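You operate a simulated robot arm through the tools that you are given. There is no shell and no other tool. Be economical: measure what you need, move in short steps, check, and stop when the job is done.

You are at the controls of a simulated two-armed robot. One attempt, no reset.

JOB
Steady the applicator, pump it twice, seal the orange-tick outrigger top and bed the silver trim there.
Fine: applicator back on the grey rest plate. A coat counts when it lies all over at full strength: go over it till it gets no stronger.
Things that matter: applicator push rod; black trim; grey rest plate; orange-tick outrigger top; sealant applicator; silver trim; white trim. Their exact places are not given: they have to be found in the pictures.

Only the result counts: the job must be done as asked and must still hold three seconds after the hand-in. Knocking over, shifting, dropping, spilling or breaking anything else fails it. Lids that push on must go on centred and level and be pressed home; caps that screw on are set level and turned clockwise until they are tight.

ROBOT AND FRAMES
Two 7-joint arms with two-finger parallel grippers on one trunk, on a base that drives. Base frame: it is fixed to the floor where the robot stands at the start and does not move with it; the origin is under the middle of the robot, x ahead of it, y to its left, z up. Lengths are in m, angles in rad, forces in N, time in s.
The left shoulder is at the start at [0.07, 0.13, 1.231], the right one opposite. With the tool pointing down near the work surface each hand reaches from about 0.1 to 0.48 m from the robot's upright axis, wherever it stands, measured 20 degrees to its own side. Places, roughly: applicator push rod [0.5, 0, 0.8]; black trim [0, 5, 1]; grey rest plate [0.6, -0.2, 0.8]; orange-tick outrigger top [0.4, -0.7, 0.8]; white trim [0, 5, 1]. Payload 1.57 kg a hand.
Tool frame (each hand has its own): the origin (TCP) lies between the finger pads and is the grasp point; the fingertips stand 0.03 m ahead of it; z points along the fingers, y is the line along which they close. Largest opening 0.08 m; finger width 0.017, thickness 0.012; the body of the gripper, 0.04 by 0.082 m, starts 0.08 m behind the TCP.
Orientation is that of the tool frame in the base frame, as a unit quaternion [x, y, z, w]. With the fingers straight down and closing along the base's y, the tool's x points along the base's -x, its y along +y and its z along -z.

CONTROLS
- The arms move only by the tool play_rows. It takes "left_rows", "right_rows" or both (then of equal length, played together; a hand with none holds still); each is a list of rows, each a list of 7 numbers: the turn, a rotation vector about the tool's x, y, z in rad, then the shift along the tool's x, y, z in m, then the closure in counts, from 0 (fully open) to 255 (shut). In form: [[wx, wy, wz, dx, dy, dz, gripper], ...]. A call has 1 to 20 rows; each row shifts and turns the commanded pose from where the row before left it, along the tool's axes as they then stand. Each row takes 0.2 s and may step no farther than 0.05 m and 0.15 rad from the row before; otherwise, or with a gripper value out of range, the whole call is refused. A pose out of reach is approached as far as the arm can. The call stops where the force on the tool passes 40 N (or 10 N more than at its start, if that is more) or the arm is blocked; 0.2 s more then pass. Each finger travels about 0.108 m/s and halts on what it meets, pressing with about 43 N; the grip force reading is that of the motor and also rises with nothing between the fingers. The clock runs only during rows and for 0.2 s after the last one: add rows that do not move to give the fingers time. It gives the time, the measured TCP pose, the force on the tool (base axes), the opening and the grip force at its end, in the units of the frame above (readings bear some noise), with the torque about the TCP (base axes, N m) and any sound that the robot's microphone picked up.
- Cameras (640 x 400 px; columns grow to the right, rows downward): "scene" is now at [0.1016, -0.05, 1.4308]; the picture's right is [-0.69, -0.72, 0.00], its down [-0.60, 0.57, -0.57] and it looks along [0.41, -0.39, -0.82] (base axes); focal length 260 px, centre (320, 200). "left" rides on the left gripper at [0.072, 0.007, -0.122] in its tool frame; the picture's right is [-0.09, 1.00, 0.00], its down [-0.84, -0.08, -0.54] and it looks along [-0.54, -0.05, 0.84] (tool axes); focal length 238 px, centre (320, 200). "right" rides on the right gripper at [0.072, -0.007, -0.122] in its tool frame; the picture's right is [0.09, 1.00, 0.00], its down [-0.84, 0.08, -0.54] and it looks along [-0.54, 0.05, 0.84] (tool axes); focal length 238 px, centre (320, 200).
- grab_frame(camera): a new picture of that camera. The clock stands still meanwhile.
- raise_lower(by): slides the trunk up (or, below 0, down) by that many m; the arms and the scene camera ride with it, the base frame stays. It gives what a move gives, with no picture.
- base_move(legs): drives the robot by 1 to 6 legs, each [ahead, left, turn to the left] in m, m and rad, along the robot's own axes; the way and the turn of a leg run together, so that a leg with both is an arc; at most 1.5 m and 3.142 rad a leg. The arms and the cameras ride along, it lands a little off, and it stops where it bumps. It gives what a move gives.
- turn_head(pan, tilt): turns the head with the scene camera to pan (to the left, within 1.501 rad either way) and tilt (down, from -0.506 to 1.204), counted from straight ahead of the robot. It gives what a move gives.
- measure_at(camera, pixels): for up to 12 pixels [column, row] of the newest picture of that camera ("zoom" is the newest enlarged one), the place [x, y, z] in the base frame of the surface seen there, good to about 0.003 m. The clock stands still meanwhile.
- zoom(camera, box): a new picture of the part [left, top, right, bottom] of that camera's present view, enlarged. The clock stands still meanwhile.
- hand_in(): hands the job in; it is judged then, once.

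Work in short steps. Measure before you move; look again where a grasp or a placing could have gone wrong, and mend it. You have 80 turns and 62 pictures in all, those below and enlarged ones among them. Open the grippers and draw the arms clear of the work before you hand the job in, unless the task says otherwise; then end with one line.

The tools are called after "Request:" as a command line: name --argument value ..., lists and objects as JSON in quotes. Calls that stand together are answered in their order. play_rows: Moves the arms, as the interface text tells. Its arguments: {"type":"object","properties":{"left_rows":{"type":"array"},"right_rows":{"type":"array"}},"required":[]} The other tools are called the same way: raise_lower (by) slides the trunk up or down; base_move (legs) drives the base; turn_head (pan, tilt) turns the head that bears the scene camera; grab_frame (camera) takes a picture; measure_at (camera, pixels) gives the place of the surface under pixels of a picture; zoom (camera, box) takes an enlarged picture of a part of a camera's view; hand_in () hands the job in.

At the start:

```text
clock: 0.0
left_tcp_pos: [0.2759, -0.0358, 1.1723]
left_orientation: [0.0, 1.0, 0.0, -0.001]
left_force: [0.3, 0.3, -1.7]
left_torque: [-0.01, -0.01, 0.0]
left_gripper_width: 0.0799
left_grip_force: 0.1
right_tcp_pos: [0.2536, -0.2811, 1.1235]
right_orientation: [0.0, 1.0, 0.001, -0.001]
right_force: [0.2, 0.8, 0.6]
right_torque: [0.03, -0.06, 0.02]
right_gripper_width: 0.0799
right_grip_force: 0.0
trunk travel left (down, up): [-0.869, 0.071]
robot x, y, heading: [-0.0015, -0.0004, -0.003]
head pan, tilt: [-0.763, 0.97]
```

scene: 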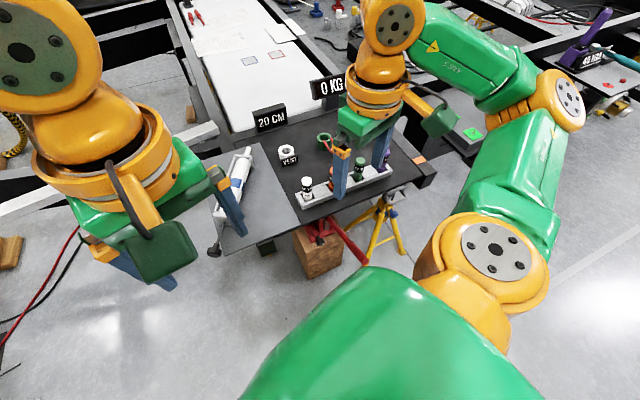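
right: 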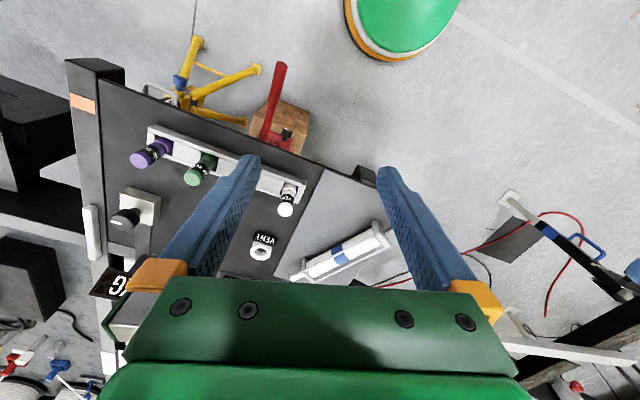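
left: 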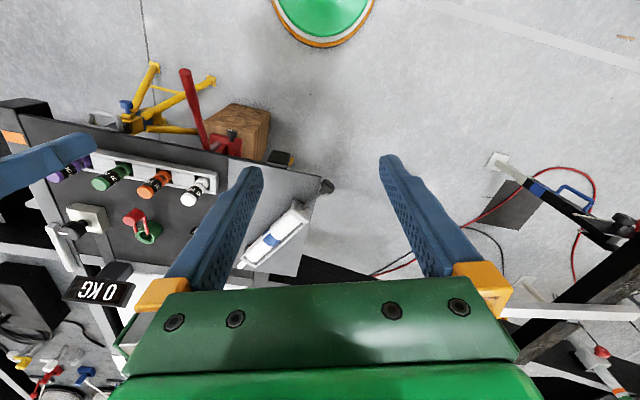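

The applicator shows near (235,180) in the scene view on a grey plate. I take an enlarged look at the work area and measure key points.

Request:
zoom --camera "scene" --box '[180, 80, 480, 270]'

Request:
measure_at --camera "scene" --pixels '[[247, 150], [238, 183], [218, 212], [213, 250], [287, 150], [308, 185], [420, 160], [270, 190], [473, 133], [590, 58]]'

```text
2.11 times, centred on (330, 175) of scene
```

zoom: 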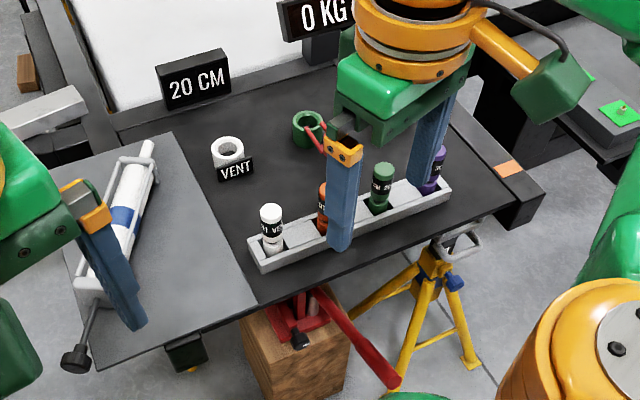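

```text
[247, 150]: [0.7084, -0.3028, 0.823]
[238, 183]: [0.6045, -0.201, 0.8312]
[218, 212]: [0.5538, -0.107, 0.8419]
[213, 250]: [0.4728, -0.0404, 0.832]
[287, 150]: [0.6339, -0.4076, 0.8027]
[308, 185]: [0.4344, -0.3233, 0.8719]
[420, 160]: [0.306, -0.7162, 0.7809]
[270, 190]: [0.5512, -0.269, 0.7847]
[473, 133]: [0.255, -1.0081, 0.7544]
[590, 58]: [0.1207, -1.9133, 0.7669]
```

The work table is seen; the orange tick is at (420,160), partly hidden. I turn the head to look about for the trims.

Request:
turn_head --pan -1.3 --tilt 0.6

Request:
grab_frame --camera "scene"

Request:
turn_head --pan -0.2 --tilt 0.55

Request:
grab_frame --camera "scene"

Request:
turn_head --pan 1.3 --tilt 0.4

Request:
grab_frame --camera "scene"

```text
clock: 1.0
left_tcp_pos: [0.2752, -0.0357, 1.1737]
left_orientation: [-0.001, 1.0, -0.001, 0.0]
left_force: [-0.5, -0.5, -0.2]
left_torque: [-0.01, 0.0, -0.03]
left_gripper_width: 0.0802
left_grip_force: 0.2
right_tcp_pos: [0.2548, -0.2805, 1.1236]
right_orientation: [0.0, 1.0, 0.0, 0.0]
right_force: [0.6, 0.0, -0.1]
right_torque: [0.04, 0.04, -0.03]
right_gripper_width: 0.0802
right_grip_force: 0.1
trunk travel left (down, up): [-0.869, 0.071]
robot x, y, heading: [-0.0005, 0.0013, 0.001]
head pan, tilt: [-1.3, 0.6]
```

```text
57 pictures are left
```

scene: 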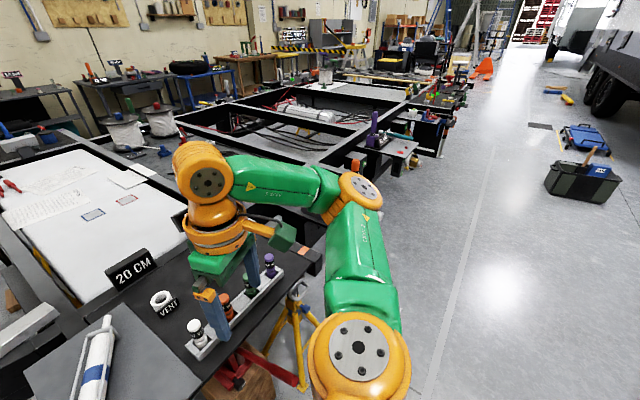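

```text
clock: 2.3
left_tcp_pos: [0.2755, -0.0373, 1.1727]
left_orientation: [0.0, 1.0, 0.0, 0.0]
left_force: [-0.9, -1.2, 0.6]
left_torque: [0.02, -0.02, 0.0]
left_gripper_width: 0.08
left_grip_force: 0.0
right_tcp_pos: [0.254, -0.2819, 1.1239]
right_orientation: [0.001, 1.0, 0.0, 0.0]
right_force: [0.1, 0.9, -0.6]
right_torque: [-0.01, 0.01, 0.01]
right_gripper_width: 0.08
right_grip_force: 0.1
trunk travel left (down, up): [-0.869, 0.071]
robot x, y, heading: [-0.0004, 0.0027, -0.001]
head pan, tilt: [-0.201, 0.55]
```

```text
56 pictures are left
```

scene: 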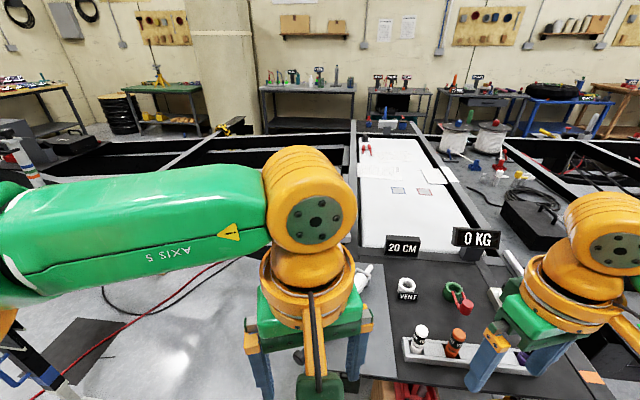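

```text
clock: 3.9
left_tcp_pos: [0.2762, -0.036, 1.1732]
left_orientation: [-0.001, 1.0, 0.0, 0.0]
left_force: [-0.2, 0.3, -0.6]
left_torque: [0.01, -0.01, 0.03]
left_gripper_width: 0.0801
left_grip_force: 0.0
right_tcp_pos: [0.2535, -0.2809, 1.1238]
right_orientation: [0.001, 1.0, 0.0, 0.0]
right_force: [0.0, 0.0, 0.1]
right_torque: [0.01, 0.02, 0.02]
right_gripper_width: 0.0801
right_grip_force: 0.0
trunk travel left (down, up): [-0.869, 0.071]
robot x, y, heading: [-0.0002, 0.0011, -0.002]
head pan, tilt: [1.3, 0.4]
```

```text
55 pictures are left
```

scene: 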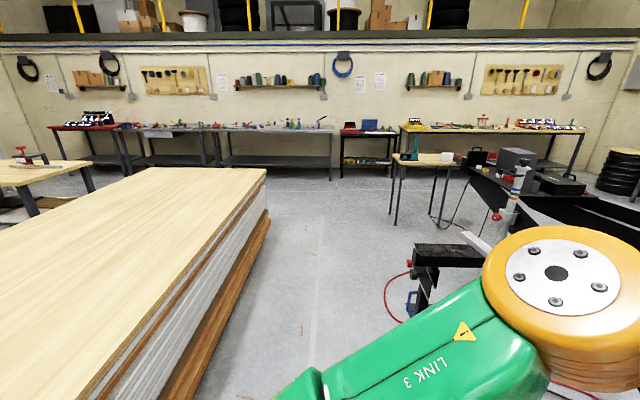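

The rough places put trims about 5 m to the left, at the wall benches. I enlarge those.

Request:
zoom --camera "scene" --box '[40, 90, 340, 190]'

Request:
zoom --camera "scene" --box '[330, 90, 600, 200]'

Request:
measure_at --camera "scene" --pixels '[[200, 125], [270, 126], [320, 126], [420, 157], [370, 128], [500, 128], [100, 125]]'

```text
2.13 times, centred on (190, 140) of scene
```

zoom: 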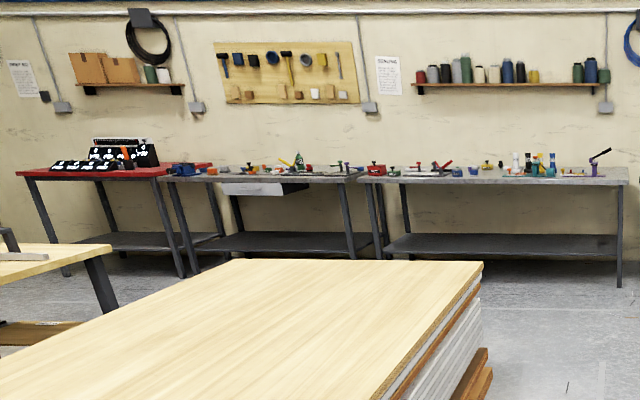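

```text
2.37 times, centred on (465, 145) of scene
```

zoom: 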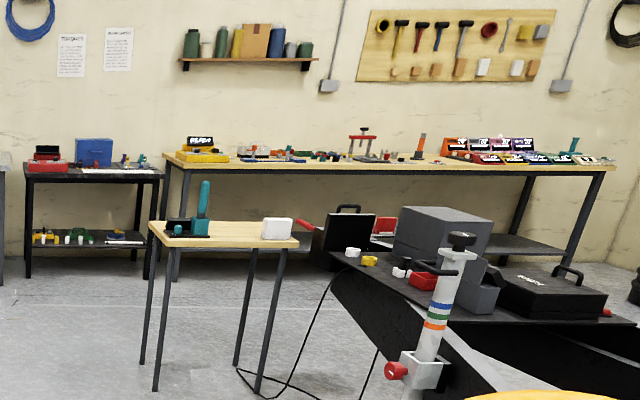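

```text
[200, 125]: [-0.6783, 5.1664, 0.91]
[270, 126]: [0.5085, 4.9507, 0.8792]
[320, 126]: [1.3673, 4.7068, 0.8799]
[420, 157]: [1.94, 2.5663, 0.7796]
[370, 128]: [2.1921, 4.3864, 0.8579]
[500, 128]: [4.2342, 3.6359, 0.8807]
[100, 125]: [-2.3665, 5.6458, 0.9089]
```

I measure the floor lane, the wood stack corners, and the bench's front edge before planning a drive.

Request:
grab_frame --camera "scene"

Request:
measure_at --camera "scene" --pixels '[[266, 172], [150, 170], [268, 212], [205, 390], [320, 300], [430, 250], [412, 290], [495, 250], [243, 126], [243, 130], [330, 160], [400, 165]]'

```text
52 pictures are left
```

scene: 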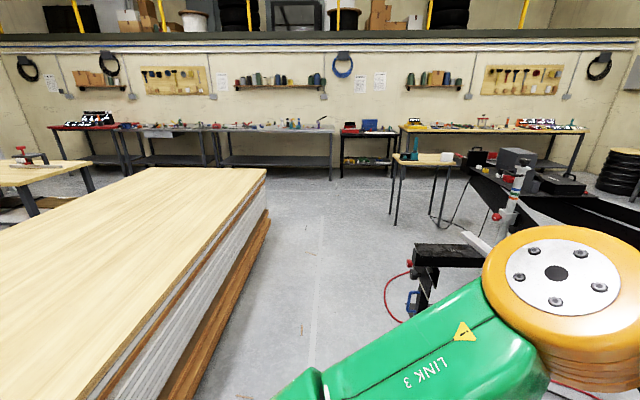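

```text
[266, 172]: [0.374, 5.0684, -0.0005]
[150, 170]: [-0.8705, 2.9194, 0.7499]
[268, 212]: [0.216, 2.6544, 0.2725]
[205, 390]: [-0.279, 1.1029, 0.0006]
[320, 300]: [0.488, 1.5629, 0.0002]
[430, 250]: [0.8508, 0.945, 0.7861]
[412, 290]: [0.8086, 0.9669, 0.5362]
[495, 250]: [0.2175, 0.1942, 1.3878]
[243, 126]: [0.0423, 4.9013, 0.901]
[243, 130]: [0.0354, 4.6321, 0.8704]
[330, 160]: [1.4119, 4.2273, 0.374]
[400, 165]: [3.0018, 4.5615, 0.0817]
```

The lane between the wood stack and the left table is free. I check the pole at (515,190) and then turn in place.

Request:
measure_at --camera "scene" --pixels '[[519, 168], [508, 210], [495, 215], [412, 245], [480, 248], [410, 262], [620, 215]]'

Request:
base_move --legs '[[0, 0, 1.3], [0.7, 0, 0]]'

```text
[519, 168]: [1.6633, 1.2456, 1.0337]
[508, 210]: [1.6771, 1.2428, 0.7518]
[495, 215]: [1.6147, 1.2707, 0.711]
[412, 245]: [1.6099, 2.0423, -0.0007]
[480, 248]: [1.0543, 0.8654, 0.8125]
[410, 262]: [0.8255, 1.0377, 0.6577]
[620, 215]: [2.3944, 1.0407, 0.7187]
```

```text
clock: 10.9
left_tcp_pos: [0.2923, 0.9233, 1.1732]
left_orientation: [-0.607, 0.795, 0.001, 0.001]
left_force: [0.3, -0.2, 0.8]
left_torque: [-0.02, -0.02, -0.01]
left_gripper_width: 0.08
left_grip_force: 0.0
right_tcp_pos: [0.5219, 0.8372, 1.1239]
right_orientation: [-0.606, 0.795, 0.0, 0.002]
right_force: [-0.9, -0.7, 0.1]
right_torque: [0.01, -0.01, 0.01]
right_gripper_width: 0.0801
right_grip_force: 0.1
trunk travel left (down, up): [-0.869, 0.071]
robot x, y, heading: [0.1809, 0.6677, 1.304]
head pan, tilt: [1.3, 0.4]
```

The turn went clean, so I drive on along the lane and look ahead.

Request:
base_move --legs '[[1.4, 0, 0], [1.2, 0, 0]]'

Request:
turn_head --pan 0.35 --tilt 0.3

Request:
grab_frame --camera "scene"

```text
clock: 23.6
left_tcp_pos: [0.9777, 3.4383, 1.1721]
left_orientation: [-0.607, 0.795, 0.0, 0.0]
left_force: [-0.3, -0.2, 0.3]
left_torque: [0.0, 0.0, 0.01]
left_gripper_width: 0.08
left_grip_force: 0.0
right_tcp_pos: [1.2065, 3.3529, 1.1237]
right_orientation: [-0.606, 0.796, 0.0, 0.0]
right_force: [-0.3, 0.1, -0.1]
right_torque: [0.01, -0.03, -0.01]
right_gripper_width: 0.0798
right_grip_force: 0.1
trunk travel left (down, up): [-0.869, 0.071]
robot x, y, heading: [0.8695, 3.1849, 1.304]
head pan, tilt: [1.3, 0.4]
```

```text
clock: 24.8
left_tcp_pos: [0.9766, 3.4392, 1.1731]
left_orientation: [-0.607, 0.795, 0.0, 0.0]
left_force: [0.1, -0.4, 0.7]
left_torque: [-0.01, -0.02, 0.01]
left_gripper_width: 0.0801
left_grip_force: 0.1
right_tcp_pos: [1.207, 3.3537, 1.1236]
right_orientation: [-0.606, 0.795, 0.001, 0.0]
right_force: [-0.1, 0.1, 0.2]
right_torque: [-0.02, 0.0, 0.0]
right_gripper_width: 0.08
right_grip_force: 0.0
trunk travel left (down, up): [-0.869, 0.071]
robot x, y, heading: [0.8706, 3.1876, 1.298]
head pan, tilt: [0.351, 0.3]
```

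```text
51 pictures are left
```

scene: 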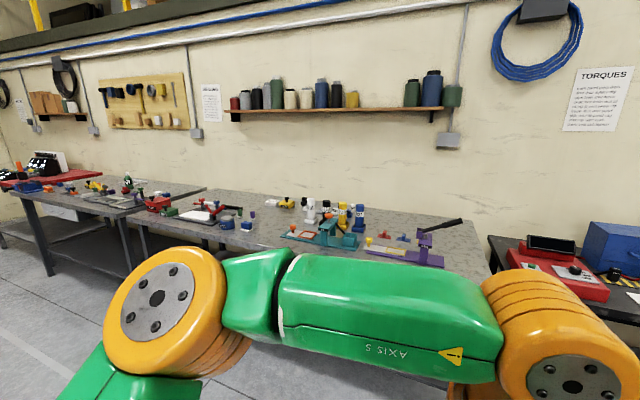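

The bench lies ahead; I enlarge its left part, around columns 60-290.

Request:
zoom --camera "scene" --box '[60, 160, 300, 260]'

Request:
measure_at --camera "scene" --pixels '[[210, 212], [158, 202], [228, 222], [252, 215], [290, 204], [100, 186], [130, 186], [210, 245], [120, 212], [355, 240], [140, 225]]'

```text
2.67 times, centred on (180, 210) of scene
```

zoom: 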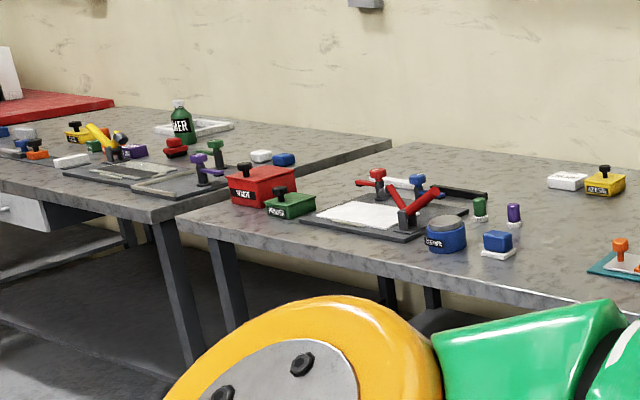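

```text
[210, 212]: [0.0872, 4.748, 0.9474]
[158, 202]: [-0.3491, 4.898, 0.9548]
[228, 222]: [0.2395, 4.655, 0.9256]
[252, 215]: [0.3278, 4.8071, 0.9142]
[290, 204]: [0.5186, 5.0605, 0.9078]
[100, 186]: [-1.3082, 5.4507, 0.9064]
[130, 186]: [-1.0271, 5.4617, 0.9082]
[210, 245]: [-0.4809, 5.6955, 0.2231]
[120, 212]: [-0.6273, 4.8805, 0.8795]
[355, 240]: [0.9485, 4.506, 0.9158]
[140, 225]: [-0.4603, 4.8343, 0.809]
```

No plain trims yet, but a plate near (0.1,4.75) carries a white and a black bar. I move closer, sideways left and ahead, and look down.

Request:
base_move --legs '[[0, 0.85, 0], [0.5, 0, 0]]'

Request:
turn_head --pan 0.0 --tilt 0.6

Request:
grab_frame --camera "scene"

```text
clock: 31.9
left_tcp_pos: [0.2974, 4.1417, 1.1737]
left_orientation: [-0.603, 0.798, 0.001, 0.001]
left_force: [0.2, 1.1, -0.2]
left_torque: [0.0, -0.03, -0.01]
left_gripper_width: 0.0802
left_grip_force: 0.1
right_tcp_pos: [0.5283, 4.0553, 1.1238]
right_orientation: [-0.603, 0.797, 0.0, 0.001]
right_force: [-0.2, -0.6, -0.1]
right_torque: [0.01, 0.01, 0.0]
right_gripper_width: 0.0804
right_grip_force: 0.0
trunk travel left (down, up): [-0.869, 0.071]
robot x, y, heading: [0.1857, 3.8917, 1.304]
head pan, tilt: [0.351, 0.3]
```

```text
clock: 32.7
left_tcp_pos: [0.2994, 4.1433, 1.1726]
left_orientation: [-0.602, 0.798, 0.001, -0.001]
left_force: [0.0, 0.5, -0.2]
left_torque: [-0.01, 0.0, -0.02]
left_gripper_width: 0.0801
left_grip_force: 0.0
right_tcp_pos: [0.5267, 4.0558, 1.1236]
right_orientation: [-0.603, 0.798, 0.0, 0.0]
right_force: [0.0, -0.5, 0.0]
right_torque: [0.01, 0.03, 0.01]
right_gripper_width: 0.0802
right_grip_force: 0.1
trunk travel left (down, up): [-0.869, 0.071]
robot x, y, heading: [0.1885, 3.8907, 1.298]
head pan, tilt: [0.0, 0.6]
```

```text
49 pictures are left
```

scene: 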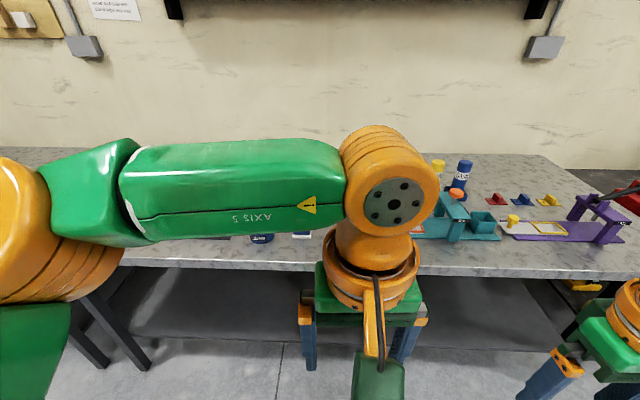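

The left arm hides the plate, so I use the left wrist camera.

Request:
grab_frame --camera "left"

```text
48 pictures are left
```

left: 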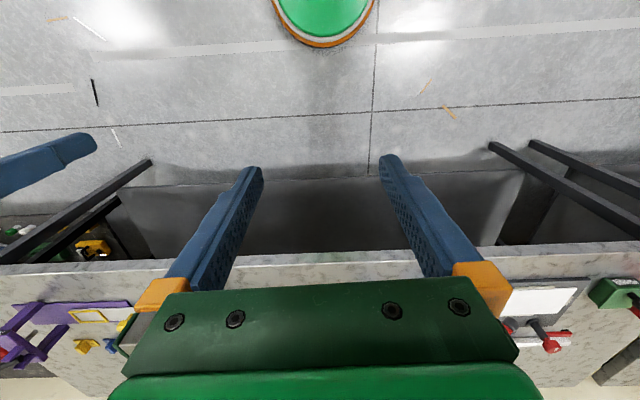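

The wrist camera looks back. I shift the base left so the plate falls into the free view on the right.

Request:
base_move --legs '[[0, 0.55, 0]]'

Request:
turn_head --pan -0.45 --tilt 0.55

Request:
grab_frame --camera "scene"

```text
clock: 35.9
left_tcp_pos: [-0.231, 4.2927, 1.1727]
left_orientation: [-0.604, 0.797, 0.0, 0.0]
left_force: [-0.9, -0.3, 0.0]
left_torque: [0.01, 0.02, 0.02]
left_gripper_width: 0.0799
left_grip_force: 0.1
right_tcp_pos: [-0.0009, 4.2057, 1.1235]
right_orientation: [-0.604, 0.797, 0.001, 0.0]
right_force: [-0.4, 0.7, 0.4]
right_torque: [0.01, 0.02, -0.02]
right_gripper_width: 0.0801
right_grip_force: 0.0
trunk travel left (down, up): [-0.869, 0.071]
robot x, y, heading: [-0.3403, 4.0377, 1.302]
head pan, tilt: [0.0, 0.6]
```

```text
clock: 36.8
left_tcp_pos: [-0.2323, 4.2928, 1.1731]
left_orientation: [-0.605, 0.797, 0.0, 0.001]
left_force: [-0.5, 0.1, 0.2]
left_torque: [0.04, 0.02, 0.03]
left_gripper_width: 0.0799
left_grip_force: 0.2
right_tcp_pos: [-0.0025, 4.2066, 1.1238]
right_orientation: [-0.604, 0.797, 0.0, 0.0]
right_force: [-0.7, 0.2, -0.4]
right_torque: [0.04, 0.01, 0.01]
right_gripper_width: 0.0799
right_grip_force: 0.0
trunk travel left (down, up): [-0.869, 0.071]
robot x, y, heading: [-0.3427, 4.0396, 1.295]
head pan, tilt: [-0.45, 0.55]
```

```text
47 pictures are left
```

scene: 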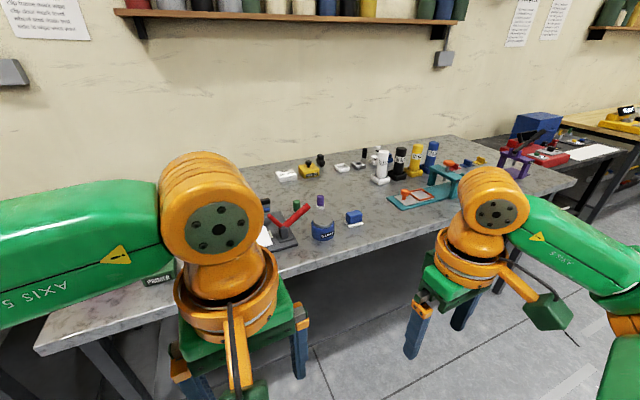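

I enlarge the bench top items at (250-460,140-250).

Request:
zoom --camera "scene" --box '[250, 130, 480, 260]'

```text
2.78 times, centred on (365, 195) of scene
```

zoom: 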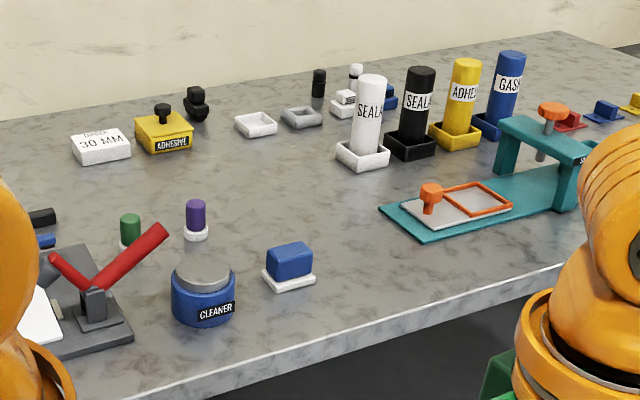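

I measure the small white and silver pieces at (255,125),(302,117) of the enlargement and neighbours.

Request:
measure_at --camera "zoom" --pixels '[[256, 125], [302, 117], [197, 105], [100, 147], [165, 135], [345, 103], [290, 260], [95, 310], [40, 217], [318, 85], [460, 205]]'

Request:
zoom --camera "scene" --box '[310, 145, 400, 200]'

```text
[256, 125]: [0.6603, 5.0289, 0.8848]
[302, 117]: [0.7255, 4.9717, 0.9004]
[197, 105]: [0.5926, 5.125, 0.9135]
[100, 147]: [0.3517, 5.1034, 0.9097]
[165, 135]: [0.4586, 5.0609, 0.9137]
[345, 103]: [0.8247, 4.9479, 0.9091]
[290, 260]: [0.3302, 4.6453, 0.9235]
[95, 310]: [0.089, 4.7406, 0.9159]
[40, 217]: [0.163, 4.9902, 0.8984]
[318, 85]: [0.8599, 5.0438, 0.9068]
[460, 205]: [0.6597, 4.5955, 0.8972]
```

```text
7.11 times, centred on (355, 172) of scene
```

zoom: 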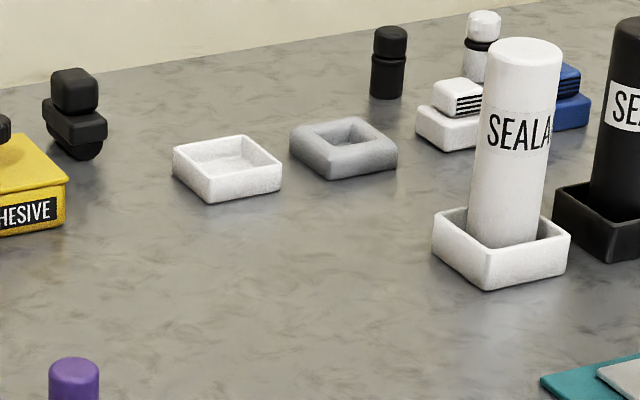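

Those aren't trims; the bars behind the red clamp, about (0.15,4.99), are candidates. I shift left a bit more to see them.

Request:
base_move --legs '[[0, 0.4, 0]]'

Request:
zoom --camera "scene" --box '[240, 130, 560, 300]'

```text
clock: 39.2
left_tcp_pos: [-0.6097, 4.3994, 1.1726]
left_orientation: [-0.603, 0.798, 0.0, 0.0]
left_force: [-0.2, 0.4, 0.6]
left_torque: [-0.01, 0.0, 0.02]
left_gripper_width: 0.0797
left_grip_force: 0.1
right_tcp_pos: [-0.3816, 4.3125, 1.1231]
right_orientation: [-0.603, 0.798, 0.001, -0.001]
right_force: [0.0, -0.5, 1.0]
right_torque: [-0.02, -0.01, 0.02]
right_gripper_width: 0.08
right_grip_force: 0.1
trunk travel left (down, up): [-0.869, 0.071]
robot x, y, heading: [-0.7217, 4.1456, 1.294]
head pan, tilt: [-0.45, 0.55]
```

```text
2.00 times, centred on (400, 215) of scene
```

zoom: 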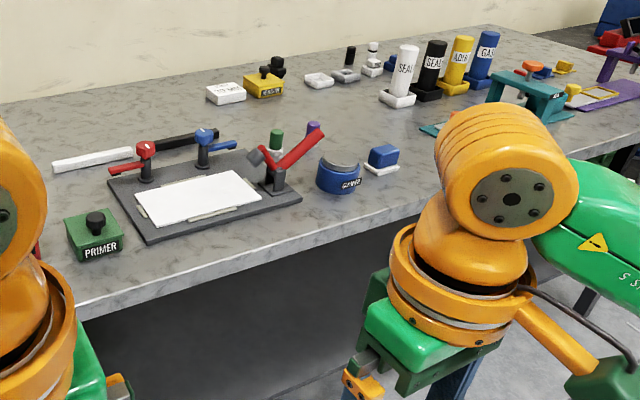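

White bar at (92,160) and black bar at (180,140) are likely the white and black trims; I measure their ends and zoom for a silver one.

Request:
measure_at --camera "zoom" --pixels '[[56, 165], [131, 152], [92, 160], [180, 140], [217, 132], [75, 175], [210, 213], [180, 150]]'

Request:
zoom --camera "scene" --box '[250, 170, 410, 270]'

Request:
turn_head --pan -1.45 --tilt 0.2

Request:
grab_frame --camera "scene"

```text
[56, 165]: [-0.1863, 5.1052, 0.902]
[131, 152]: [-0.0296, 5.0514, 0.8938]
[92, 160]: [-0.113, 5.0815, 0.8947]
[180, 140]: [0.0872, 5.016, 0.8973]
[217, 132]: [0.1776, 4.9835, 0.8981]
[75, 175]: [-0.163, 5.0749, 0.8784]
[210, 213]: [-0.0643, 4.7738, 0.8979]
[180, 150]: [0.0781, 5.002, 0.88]
```

```text
4.00 times, centred on (330, 220) of scene
```

zoom: 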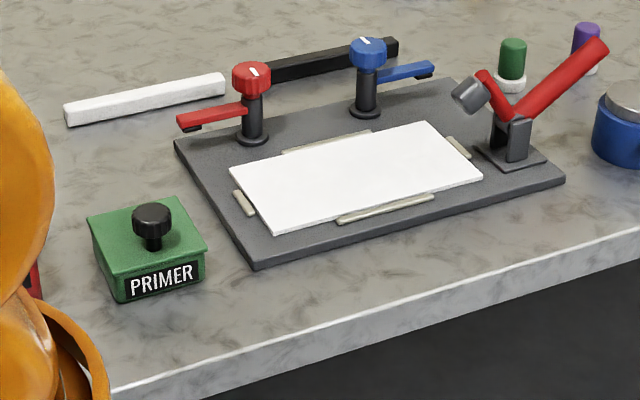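

```text
clock: 40.5
left_tcp_pos: [-0.6117, 4.3991, 1.1734]
left_orientation: [-0.603, 0.797, 0.001, 0.0]
left_force: [0.0, 0.3, -0.2]
left_torque: [0.02, 0.01, -0.01]
left_gripper_width: 0.0799
left_grip_force: 0.0
right_tcp_pos: [-0.3819, 4.3107, 1.1229]
right_orientation: [-0.603, 0.798, 0.0, 0.0]
right_force: [-0.3, -0.7, 0.1]
right_torque: [0.02, 0.0, 0.01]
right_gripper_width: 0.0801
right_grip_force: 0.0
trunk travel left (down, up): [-0.869, 0.071]
robot x, y, heading: [-0.7212, 4.1441, 1.293]
head pan, tilt: [-1.45, 0.201]
```

```text
42 pictures are left
```

scene: 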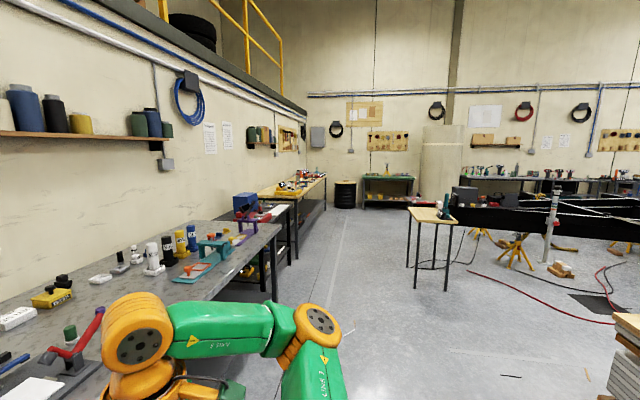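

The silver bar matching this shape was at the first scene picture's (190,130), left of the work table. I retrace my way back.

Request:
base_move --legs '[[-0.5, 0, 0], [0, -1.5, 0], [0, -0.3, 0], [-1.3, 0, 0], [-1.3, 0, 0]]'

```text
clock: 64.4
left_tcp_pos: [0.2613, 0.9243, 1.1728]
left_orientation: [-0.6, 0.8, -0.001, -0.001]
left_force: [-0.4, 0.0, 0.2]
left_torque: [0.03, 0.02, 0.0]
left_gripper_width: 0.0801
left_grip_force: 0.1
right_tcp_pos: [0.4914, 0.8351, 1.1232]
right_orientation: [-0.601, 0.799, 0.0, -0.001]
right_force: [0.4, 0.0, 0.6]
right_torque: [-0.03, -0.02, 0.0]
right_gripper_width: 0.0798
right_grip_force: 0.1
trunk travel left (down, up): [-0.869, 0.071]
robot x, y, heading: [0.1496, 0.667, 1.284]
head pan, tilt: [-1.45, 0.201]
```

I back to the start spot, face forward, and look at the left side of the table.

Request:
base_move --legs '[[-0.7, 0, 0], [0, 0, -1.284]]'

Request:
turn_head --pan -0.5 --tilt 0.65

Request:
grab_frame --camera "scene"

```text
clock: 71.5
left_tcp_pos: [0.2325, -0.0357, 1.1725]
left_orientation: [-0.006, 1.0, -0.001, 0.0]
left_force: [0.7, 0.3, 0.3]
left_torque: [-0.02, 0.0, 0.0]
left_gripper_width: 0.08
left_grip_force: 0.1
right_tcp_pos: [0.2134, -0.2802, 1.1238]
right_orientation: [-0.007, 1.0, 0.0, 0.0]
right_force: [0.7, 0.0, -0.2]
right_torque: [-0.03, 0.0, -0.01]
right_gripper_width: 0.0797
right_grip_force: 0.1
trunk travel left (down, up): [-0.869, 0.071]
robot x, y, heading: [-0.045, -0.0017, 0.008]
head pan, tilt: [-1.45, 0.201]
```

```text
clock: 72.7
left_tcp_pos: [0.2322, -0.0347, 1.1727]
left_orientation: [-0.006, 1.0, 0.0, 0.0]
left_force: [-0.5, -0.2, -0.3]
left_torque: [-0.02, -0.01, -0.01]
left_gripper_width: 0.0804
left_grip_force: 0.2
right_tcp_pos: [0.2133, -0.2808, 1.1232]
right_orientation: [-0.006, 1.0, -0.001, 0.0]
right_force: [0.1, 0.0, -0.4]
right_torque: [0.02, 0.02, 0.01]
right_gripper_width: 0.0802
right_grip_force: 0.1
trunk travel left (down, up): [-0.869, 0.071]
robot x, y, heading: [-0.0434, -0.0027, 0.014]
head pan, tilt: [-0.499, 0.649]
```

```text
41 pictures are left
```

scene: 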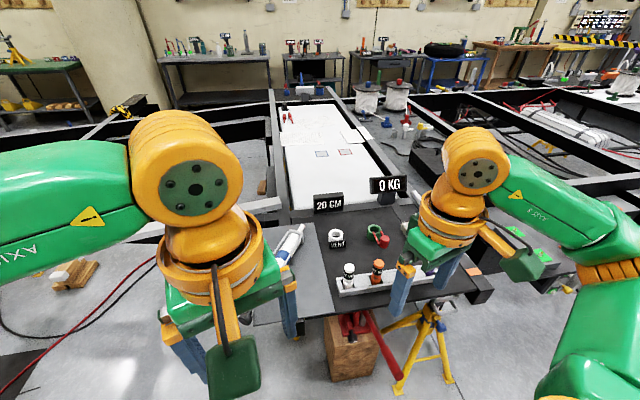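

I look through the right wrist camera for the light bar beyond the table edge.

Request:
grab_frame --camera "right"

Request:
measure_at --camera "scene" --pixels '[[255, 207], [275, 203], [262, 188]]'

```text
40 pictures are left
```

right: 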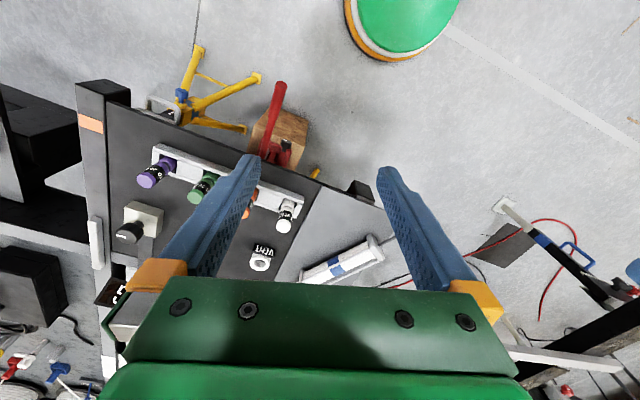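

```text
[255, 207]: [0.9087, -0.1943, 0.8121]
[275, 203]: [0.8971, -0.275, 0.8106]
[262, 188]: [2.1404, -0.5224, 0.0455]
```

The bar at (95,243) lies by the orange-ticked beam. I measure it and the beam, and zoom.

Request:
measure_at --camera "right" --pixels '[[95, 222], [97, 265], [95, 245], [90, 125], [90, 95], [92, 180], [85, 95], [60, 240], [110, 140], [105, 280], [82, 160], [103, 165]]'

Request:
zoom --camera "right" --box '[0, 70, 240, 310]'

```text
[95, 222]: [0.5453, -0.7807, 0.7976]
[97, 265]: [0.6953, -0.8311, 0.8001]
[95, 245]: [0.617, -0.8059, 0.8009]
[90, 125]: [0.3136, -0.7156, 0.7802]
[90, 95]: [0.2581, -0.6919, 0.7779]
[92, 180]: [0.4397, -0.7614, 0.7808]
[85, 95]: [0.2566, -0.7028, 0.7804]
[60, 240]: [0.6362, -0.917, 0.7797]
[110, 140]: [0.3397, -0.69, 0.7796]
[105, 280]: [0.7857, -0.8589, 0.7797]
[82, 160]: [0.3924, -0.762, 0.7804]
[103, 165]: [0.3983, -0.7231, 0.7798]
```

```text
1.67 times, centred on (120, 190) of right
```

zoom: 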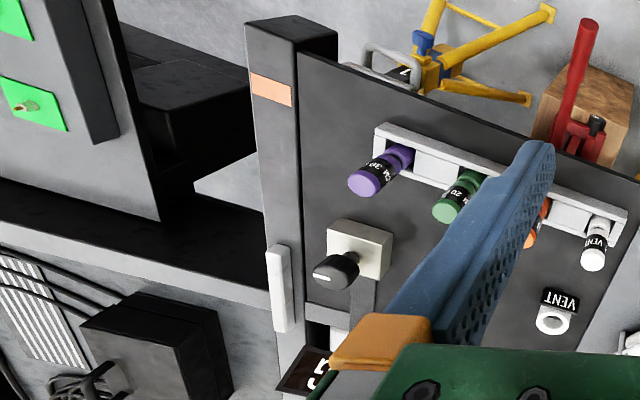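

The silver trim is the bar from (0.545,-0.78) to (0.695,-0.83) on the beam. Now I measure the floor obstacles and table edge from the right picture, and grab the left view of the applicator.

Request:
measure_at --camera "right" --pixels '[[281, 86], [308, 115], [197, 48], [256, 77], [365, 188], [250, 130], [150, 105], [385, 205]]'

Request:
zoom --camera "left" --box '[170, 120, 410, 300]'

Request:
measure_at --camera "zoom" --pixels '[[100, 100], [200, 200], [300, 200]]'

```text
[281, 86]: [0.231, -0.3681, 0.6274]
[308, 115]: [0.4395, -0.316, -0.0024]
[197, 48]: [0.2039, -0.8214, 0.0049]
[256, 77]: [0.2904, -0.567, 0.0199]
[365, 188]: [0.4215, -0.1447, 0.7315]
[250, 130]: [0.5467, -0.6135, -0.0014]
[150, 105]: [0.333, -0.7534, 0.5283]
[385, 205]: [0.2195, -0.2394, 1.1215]
```

```text
2.22 times, centred on (290, 210) of left
```

zoom: 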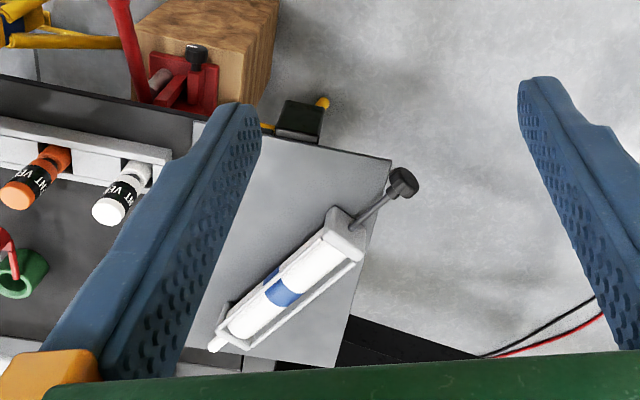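

```text
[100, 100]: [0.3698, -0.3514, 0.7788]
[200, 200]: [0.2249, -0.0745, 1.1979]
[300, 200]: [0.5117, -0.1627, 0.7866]
```

I enlarge the applicator in the scene view at (285,250) and measure along it.

Request:
turn_head --pan -0.4 --tilt 0.95

Request:
grab_frame --camera "scene"

```text
clock: 73.5
left_tcp_pos: [0.2312, -0.0368, 1.1733]
left_orientation: [-0.005, 1.0, -0.001, 0.0]
left_force: [-0.3, 1.0, -0.4]
left_torque: [-0.03, 0.03, -0.04]
left_gripper_width: 0.0799
left_grip_force: 0.1
right_tcp_pos: [0.2116, -0.281, 1.1234]
right_orientation: [-0.005, 1.0, 0.0, 0.0]
right_force: [-0.6, -0.2, -0.1]
right_torque: [-0.02, 0.01, -0.01]
right_gripper_width: 0.0798
right_grip_force: 0.1
trunk travel left (down, up): [-0.869, 0.071]
robot x, y, heading: [-0.0444, 0.0001, 0.009]
head pan, tilt: [-0.4, 0.949]
```

```text
37 pictures are left
```

scene: 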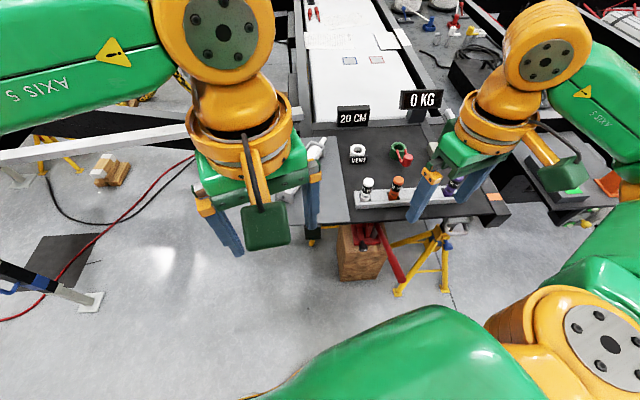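

The left arm hides the applicator; I drive to about (0.25,0.1) with heading -0.4 so both hands reach it, while hands stay at z above 1.1.

Request:
base_move --legs '[[0, 0.1, 0], [0.2, 0, 0], [0, 0, -0.41], [0.085, 0.035, 0]]'

Request:
play_rows --left_rows '[[0, 0, 0, 0.02, 0.045, 0, 0], [0, 0, 0, 0.02, 0.045, 0, 0], [0, 0, 0, 0.02, 0.045, 0, 0], [0, 0, 0, 0.02, 0.045, 0, 0], [0, 0, 0, 0, 0, 0, 0]]'

Request:
turn_head --pan -0.2 --tilt 0.9

Request:
grab_frame --camera "scene"

```text
clock: 77.8
left_tcp_pos: [0.4791, -0.0431, 1.1742]
left_orientation: [0.197, 0.98, 0.0, 0.002]
left_force: [-1.0, -0.2, -0.5]
left_torque: [-0.01, -0.02, 0.06]
left_gripper_width: 0.08
left_grip_force: 0.0
right_tcp_pos: [0.3667, -0.2592, 1.1247]
right_orientation: [0.199, 0.98, 0.001, 0.002]
right_force: [0.1, 0.5, 0.4]
right_torque: [0.02, -0.05, -0.04]
right_gripper_width: 0.0801
right_grip_force: 0.1
trunk travel left (down, up): [-0.869, 0.071]
robot x, y, heading: [0.247, 0.0979, -0.398]
head pan, tilt: [-0.4, 0.949]
```

```text
clock: 79.0
left_tcp_pos: [0.4827, 0.1549, 1.1742]
left_orientation: [0.198, 0.98, 0.0, 0.0]
left_force: [-0.3, -0.2, -0.4]
left_torque: [0.04, -0.02, -0.03]
left_gripper_width: 0.08
left_grip_force: 0.0
right_tcp_pos: [0.3714, -0.2596, 1.1229]
right_orientation: [0.198, 0.98, 0.0, 0.001]
right_force: [-0.1, -0.1, 0.0]
right_torque: [0.0, 0.01, 0.0]
right_gripper_width: 0.0801
right_grip_force: 0.1
trunk travel left (down, up): [-0.869, 0.071]
robot x, y, heading: [0.2463, 0.099, -0.404]
head pan, tilt: [-0.4, 0.949]
```

```text
clock: 79.7
left_tcp_pos: [0.483, 0.1539, 1.1735]
left_orientation: [0.198, 0.98, 0.0, 0.0]
left_force: [1.0, -0.4, 0.7]
left_torque: [-0.03, -0.02, -0.01]
left_gripper_width: 0.0798
left_grip_force: 0.1
right_tcp_pos: [0.3727, -0.2592, 1.1241]
right_orientation: [0.197, 0.98, -0.001, 0.0]
right_force: [0.1, 0.4, -0.4]
right_torque: [-0.02, -0.02, 0.0]
right_gripper_width: 0.0802
right_grip_force: 0.1
trunk travel left (down, up): [-0.869, 0.071]
robot x, y, heading: [0.2475, 0.1015, -0.397]
head pan, tilt: [-0.201, 0.901]
```

```text
36 pictures are left
```

scene: 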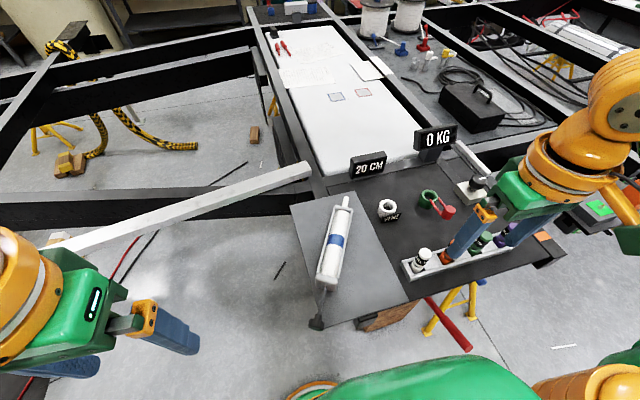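

Now the applicator is clear at (335,245). I enlarge and measure it.

Request:
zoom --camera "scene" --box '[275, 180, 403, 340]'

Request:
measure_at --camera "scene" --pixels '[[346, 200], [342, 212], [336, 240], [329, 270], [326, 285], [320, 305], [315, 322], [322, 240], [352, 240], [300, 210], [360, 192], [345, 322]]'

```text
2.50 times, centred on (339, 260) of scene
```

zoom: 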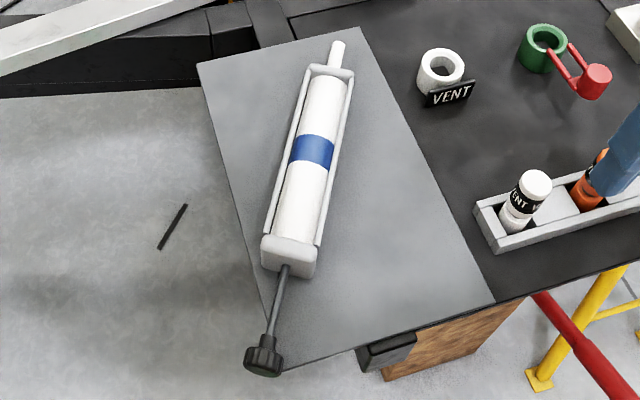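

```text
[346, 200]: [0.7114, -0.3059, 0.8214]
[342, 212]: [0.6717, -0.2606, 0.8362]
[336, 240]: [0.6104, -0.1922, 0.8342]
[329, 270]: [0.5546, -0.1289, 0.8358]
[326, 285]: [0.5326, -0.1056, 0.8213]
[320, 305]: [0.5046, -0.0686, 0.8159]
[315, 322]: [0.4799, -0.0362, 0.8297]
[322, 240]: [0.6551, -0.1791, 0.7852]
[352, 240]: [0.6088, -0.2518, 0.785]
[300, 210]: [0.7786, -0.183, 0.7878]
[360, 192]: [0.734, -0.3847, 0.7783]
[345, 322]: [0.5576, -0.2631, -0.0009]
```

The gun's axis runs from the knob (0.480,-0.036) to the nozzle (0.715,-0.31), heading -0.862. I bring the right hand above its middle, turned across it.

Request:
play_rows --right_rows '[[0, 0, 0.116, 0, 0, 0, 0], [0, 0, 0.116, 0, 0, 0, 0], [0, 0, 0.116, 0, 0, 0, 0], [0, 0, 0.117, 0, 0, 0, 0], [0, 0, 0, -0.021, 0.0446, 0, 0], [0, 0, 0, -0.021, 0.0446, 0, 0], [0, 0, 0, -0.021, 0.0446, 0, 0], [0, 0, 0, -0.021, 0.0446, 0, 0], [0, 0, 0, -0.02, 0.0446, 0, 0], [0, 0, 0, 0, 0, 0.045, 0], [0, 0, 0, 0, 0, 0.045, 0], [0, 0, 0, 0, 0, 0.045, 0], [0, 0, 0, 0, 0, 0.045, 0], [0, 0, 0, 0, 0, 0.04, 0], [0, 0, 0, 0, 0, 0, 0], [0, 0, 0, 0, 0, 0, 0]]'

Request:
zoom --camera "scene" --box '[260, 160, 420, 340]'

Request:
grab_frame --camera "right"

```text
clock: 83.1
left_tcp_pos: [0.4827, 0.1548, 1.1741]
left_orientation: [0.197, 0.98, 0.0, 0.0]
left_force: [0.1, -1.3, 1.0]
left_torque: [0.0, 0.02, 0.01]
left_gripper_width: 0.0802
left_grip_force: 0.1
right_tcp_pos: [0.6109, -0.1921, 0.9042]
right_orientation: [0.419, 0.908, 0.0, -0.001]
right_force: [-0.1, 0.4, 0.4]
right_torque: [0.02, -0.01, -0.02]
right_gripper_width: 0.0799
right_grip_force: 0.1
trunk travel left (down, up): [-0.869, 0.071]
robot x, y, heading: [0.2479, 0.099, -0.4]
head pan, tilt: [-0.201, 0.901]
```

```text
2.22 times, centred on (340, 250) of scene
```

zoom: 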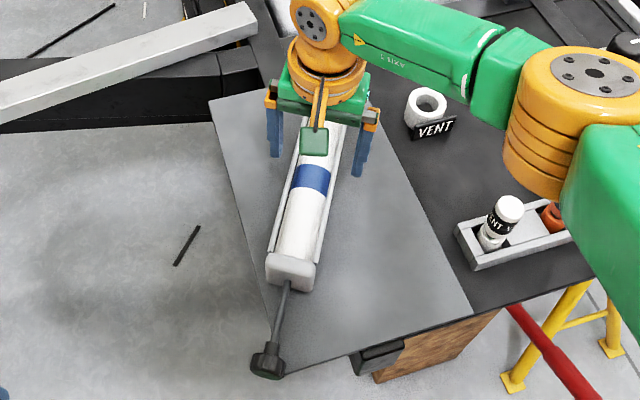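

```text
33 pictures are left
```

right: 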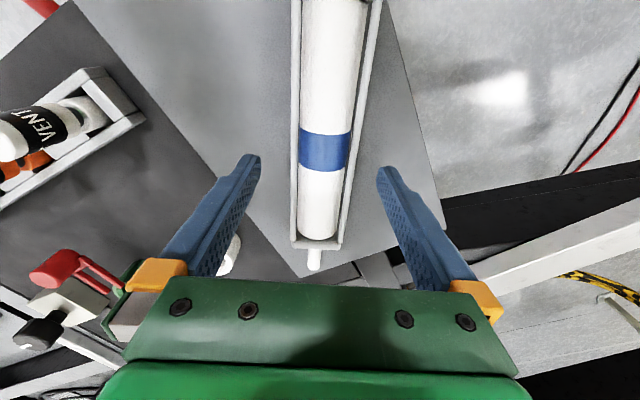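

The fingers straddle the gun evenly, at columns 250 and 385 about the body at 322. I go down and close.

Request:
play_rows --right_rows '[[0, 0, 0, 0, 0, 0.04, 0], [0, 0, 0, 0, 0, 0.03, 0], [0, 0, 0, 0, 0, 0.01, 0], [0, 0, 0, 0, 0, 0, 0], [0, 0, 0, 0, 0, 0, 120], [0, 0, 0, 0, 0, 0, 255], [0, 0, 0, 0, 0, 0, 255], [0, 0, 0, 0, 0, 0, 255], [0, 0, 0, 0, 0, 0, 255]]'

Request:
zoom --camera "scene" --box '[260, 160, 420, 340]'

Request:
measure_at --camera "zoom" --pixels '[[268, 365], [270, 350], [285, 300], [290, 290], [290, 265], [255, 360]]'

```text
clock: 85.1
left_tcp_pos: [0.4813, 0.1546, 1.1736]
left_orientation: [0.197, 0.98, -0.001, 0.001]
left_force: [-0.7, 0.8, 0.2]
left_torque: [0.01, 0.0, 0.0]
left_gripper_width: 0.0802
left_grip_force: 0.1
right_tcp_pos: [0.6062, -0.1927, 0.8336]
right_orientation: [0.419, 0.908, 0.0, 0.0]
right_force: [-0.5, -0.1, -0.2]
right_torque: [-0.03, 0.01, 0.1]
right_gripper_width: 0.0439
right_grip_force: 42.7
right hand out of reach, approached as far as the arm can: row 3
trunk travel left (down, up): [-0.869, 0.071]
robot x, y, heading: [0.2452, 0.0982, -0.399]
head pan, tilt: [-0.201, 0.901]
```

```text
2.22 times, centred on (340, 250) of scene
```

zoom: 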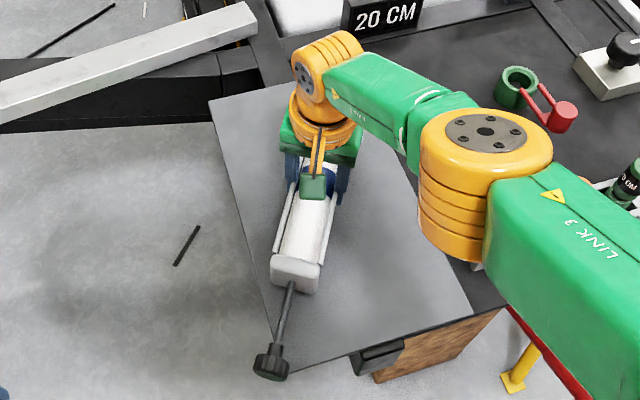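

```text
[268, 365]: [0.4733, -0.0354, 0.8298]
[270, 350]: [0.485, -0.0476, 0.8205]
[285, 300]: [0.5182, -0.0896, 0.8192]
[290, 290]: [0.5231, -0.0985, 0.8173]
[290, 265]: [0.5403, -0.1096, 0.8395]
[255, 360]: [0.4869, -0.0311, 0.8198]
```

The gun is gripped (0.044 m). With the left hand I turn and hover behind and above the knob at (0.470,-0.034,0.817), tilted 0.4 rad.

Request:
play_rows --left_rows '[[0, 0, 0.116, 0, 0, 0, 0], [0, 0, 0.116, 0, 0, 0, 0], [0, 0, 0.116, 0, 0, 0, 0], [0, 0, 0.117, 0, 0, 0, 0], [0, 0, 0, -0.0129, -0.022, 0.0365, 0], [0, 0, 0, -0.0129, -0.022, 0.0365, 0], [0, 0, 0, -0.0129, -0.022, 0.0365, 0], [0, 0, 0, -0.0129, -0.022, 0.0365, 0], [0, 0, 0, -0.0129, -0.022, 0.0365, 0], [0, 0, 0, -0.0129, -0.022, 0.0365, 0], [0, -0.133, 0, 0, 0, 0, 100], [0, -0.133, 0, 0, 0, 0, 100], [0, -0.134, 0, 0, 0, 0, 100], [0, 0, 0, 0, 0, 0, 100]]'

Request:
zoom --camera "scene" --box '[240, 180, 420, 360]'

```text
clock: 88.1
left_tcp_pos: [0.4372, 0.0071, 0.9552]
left_orientation: [0.402, 0.893, -0.085, 0.184]
left_force: [-0.1, 0.7, 0.0]
left_torque: [0.02, 0.0, -0.01]
left_gripper_width: 0.0485
left_grip_force: 0.1
right_tcp_pos: [0.6068, -0.1939, 0.8339]
right_orientation: [0.419, 0.908, 0.0, 0.0]
right_force: [-0.8, 0.1, -1.4]
right_torque: [-0.14, -0.07, -0.14]
right_gripper_width: 0.0439
right_grip_force: 42.8
trunk travel left (down, up): [-0.869, 0.071]
robot x, y, heading: [0.2461, 0.0991, -0.402]
head pan, tilt: [-0.201, 0.901]
```

```text
2.22 times, centred on (330, 270) of scene
```

zoom: 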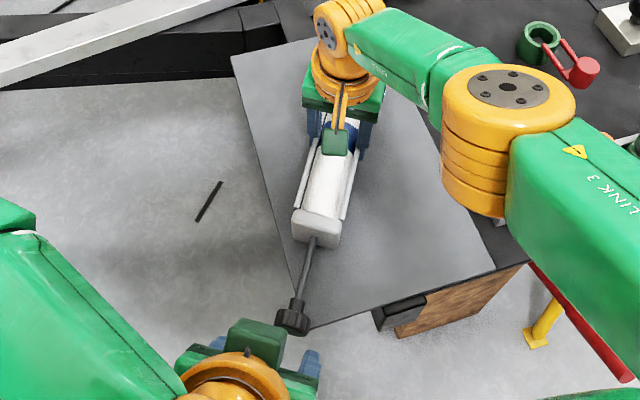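

The left fingers line up behind the knob. I advance 0.145 m along the tool and close on the knob.

Request:
play_rows --left_rows '[[0, 0, 0, 0, -0.001, 0.045, 80], [0, 0, 0, 0.002, -0.001, 0.045, 80], [0, 0, 0, 0.002, 0, 0.035, 80], [0, 0, 0, 0, 0, 0.018, 80], [0, 0, 0, 0, 0, 0, 80], [0, 0, 0, 0, 0, 0, 255], [0, 0, 0, 0, 0, 0, 255], [0, 0, 0, 0, 0, 0, 255]]'

Request:
zoom --camera "scene" --box '[240, 180, 420, 360]'

```text
clock: 89.9
left_tcp_pos: [0.4645, -0.0306, 0.8186]
left_orientation: [0.409, 0.891, -0.082, 0.181]
left_force: [9.4, 5.2, -1.9]
left_torque: [0.43, 0.03, 0.61]
left_gripper_width: 0.0324
left_grip_force: 41.2
right_tcp_pos: [0.6061, -0.1942, 0.8337]
right_orientation: [0.419, 0.908, 0.0, 0.0]
right_force: [-8.5, -6.9, 6.7]
right_torque: [0.13, 0.49, 1.48]
right_gripper_width: 0.0442
right_grip_force: 43.0
trunk travel left (down, up): [-0.869, 0.071]
robot x, y, heading: [0.2492, 0.1022, -0.398]
head pan, tilt: [-0.201, 0.901]
```

```text
2.22 times, centred on (330, 270) of scene
```

zoom: 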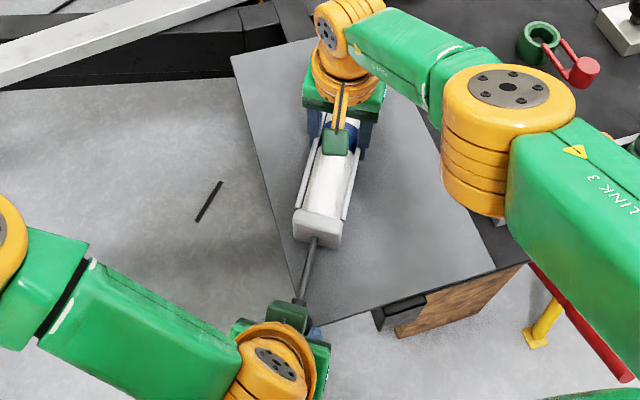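

The knob is held (0.032 m) with some side load. I ease sideways 1 mm and push along the axis in 1 cm steps.

Request:
play_rows --left_rows '[[0, 0, 0, 0, 0.001, 0, 255], [0, 0, 0, -0.0092, 0, 0.0039, 255], [0, 0, 0, -0.0092, 0, 0.0039, 255], [0, 0, 0, -0.0092, 0, 0.0039, 255], [0, 0, 0, -0.0092, 0, 0.0039, 255], [0, 0, 0, 0, 0, 0, 255]]'

```text
clock: 91.3
left_tcp_pos: [0.4913, -0.0607, 0.8204]
left_orientation: [0.41, 0.89, -0.083, 0.179]
left_force: [-10.8, 22.1, -1.9]
left_torque: [0.48, 0.44, 0.37]
left_gripper_width: 0.0327
left_grip_force: 40.7
right_tcp_pos: [0.6072, -0.1938, 0.8338]
right_orientation: [0.419, 0.908, 0.0, 0.001]
right_force: [11.7, -23.6, 5.8]
right_torque: [-0.26, -0.13, 0.75]
right_gripper_width: 0.044
right_grip_force: 43.3
trunk travel left (down, up): [-0.869, 0.071]
robot x, y, heading: [0.2464, 0.0981, -0.401]
head pan, tilt: [-0.201, 0.901]
heard: click
```

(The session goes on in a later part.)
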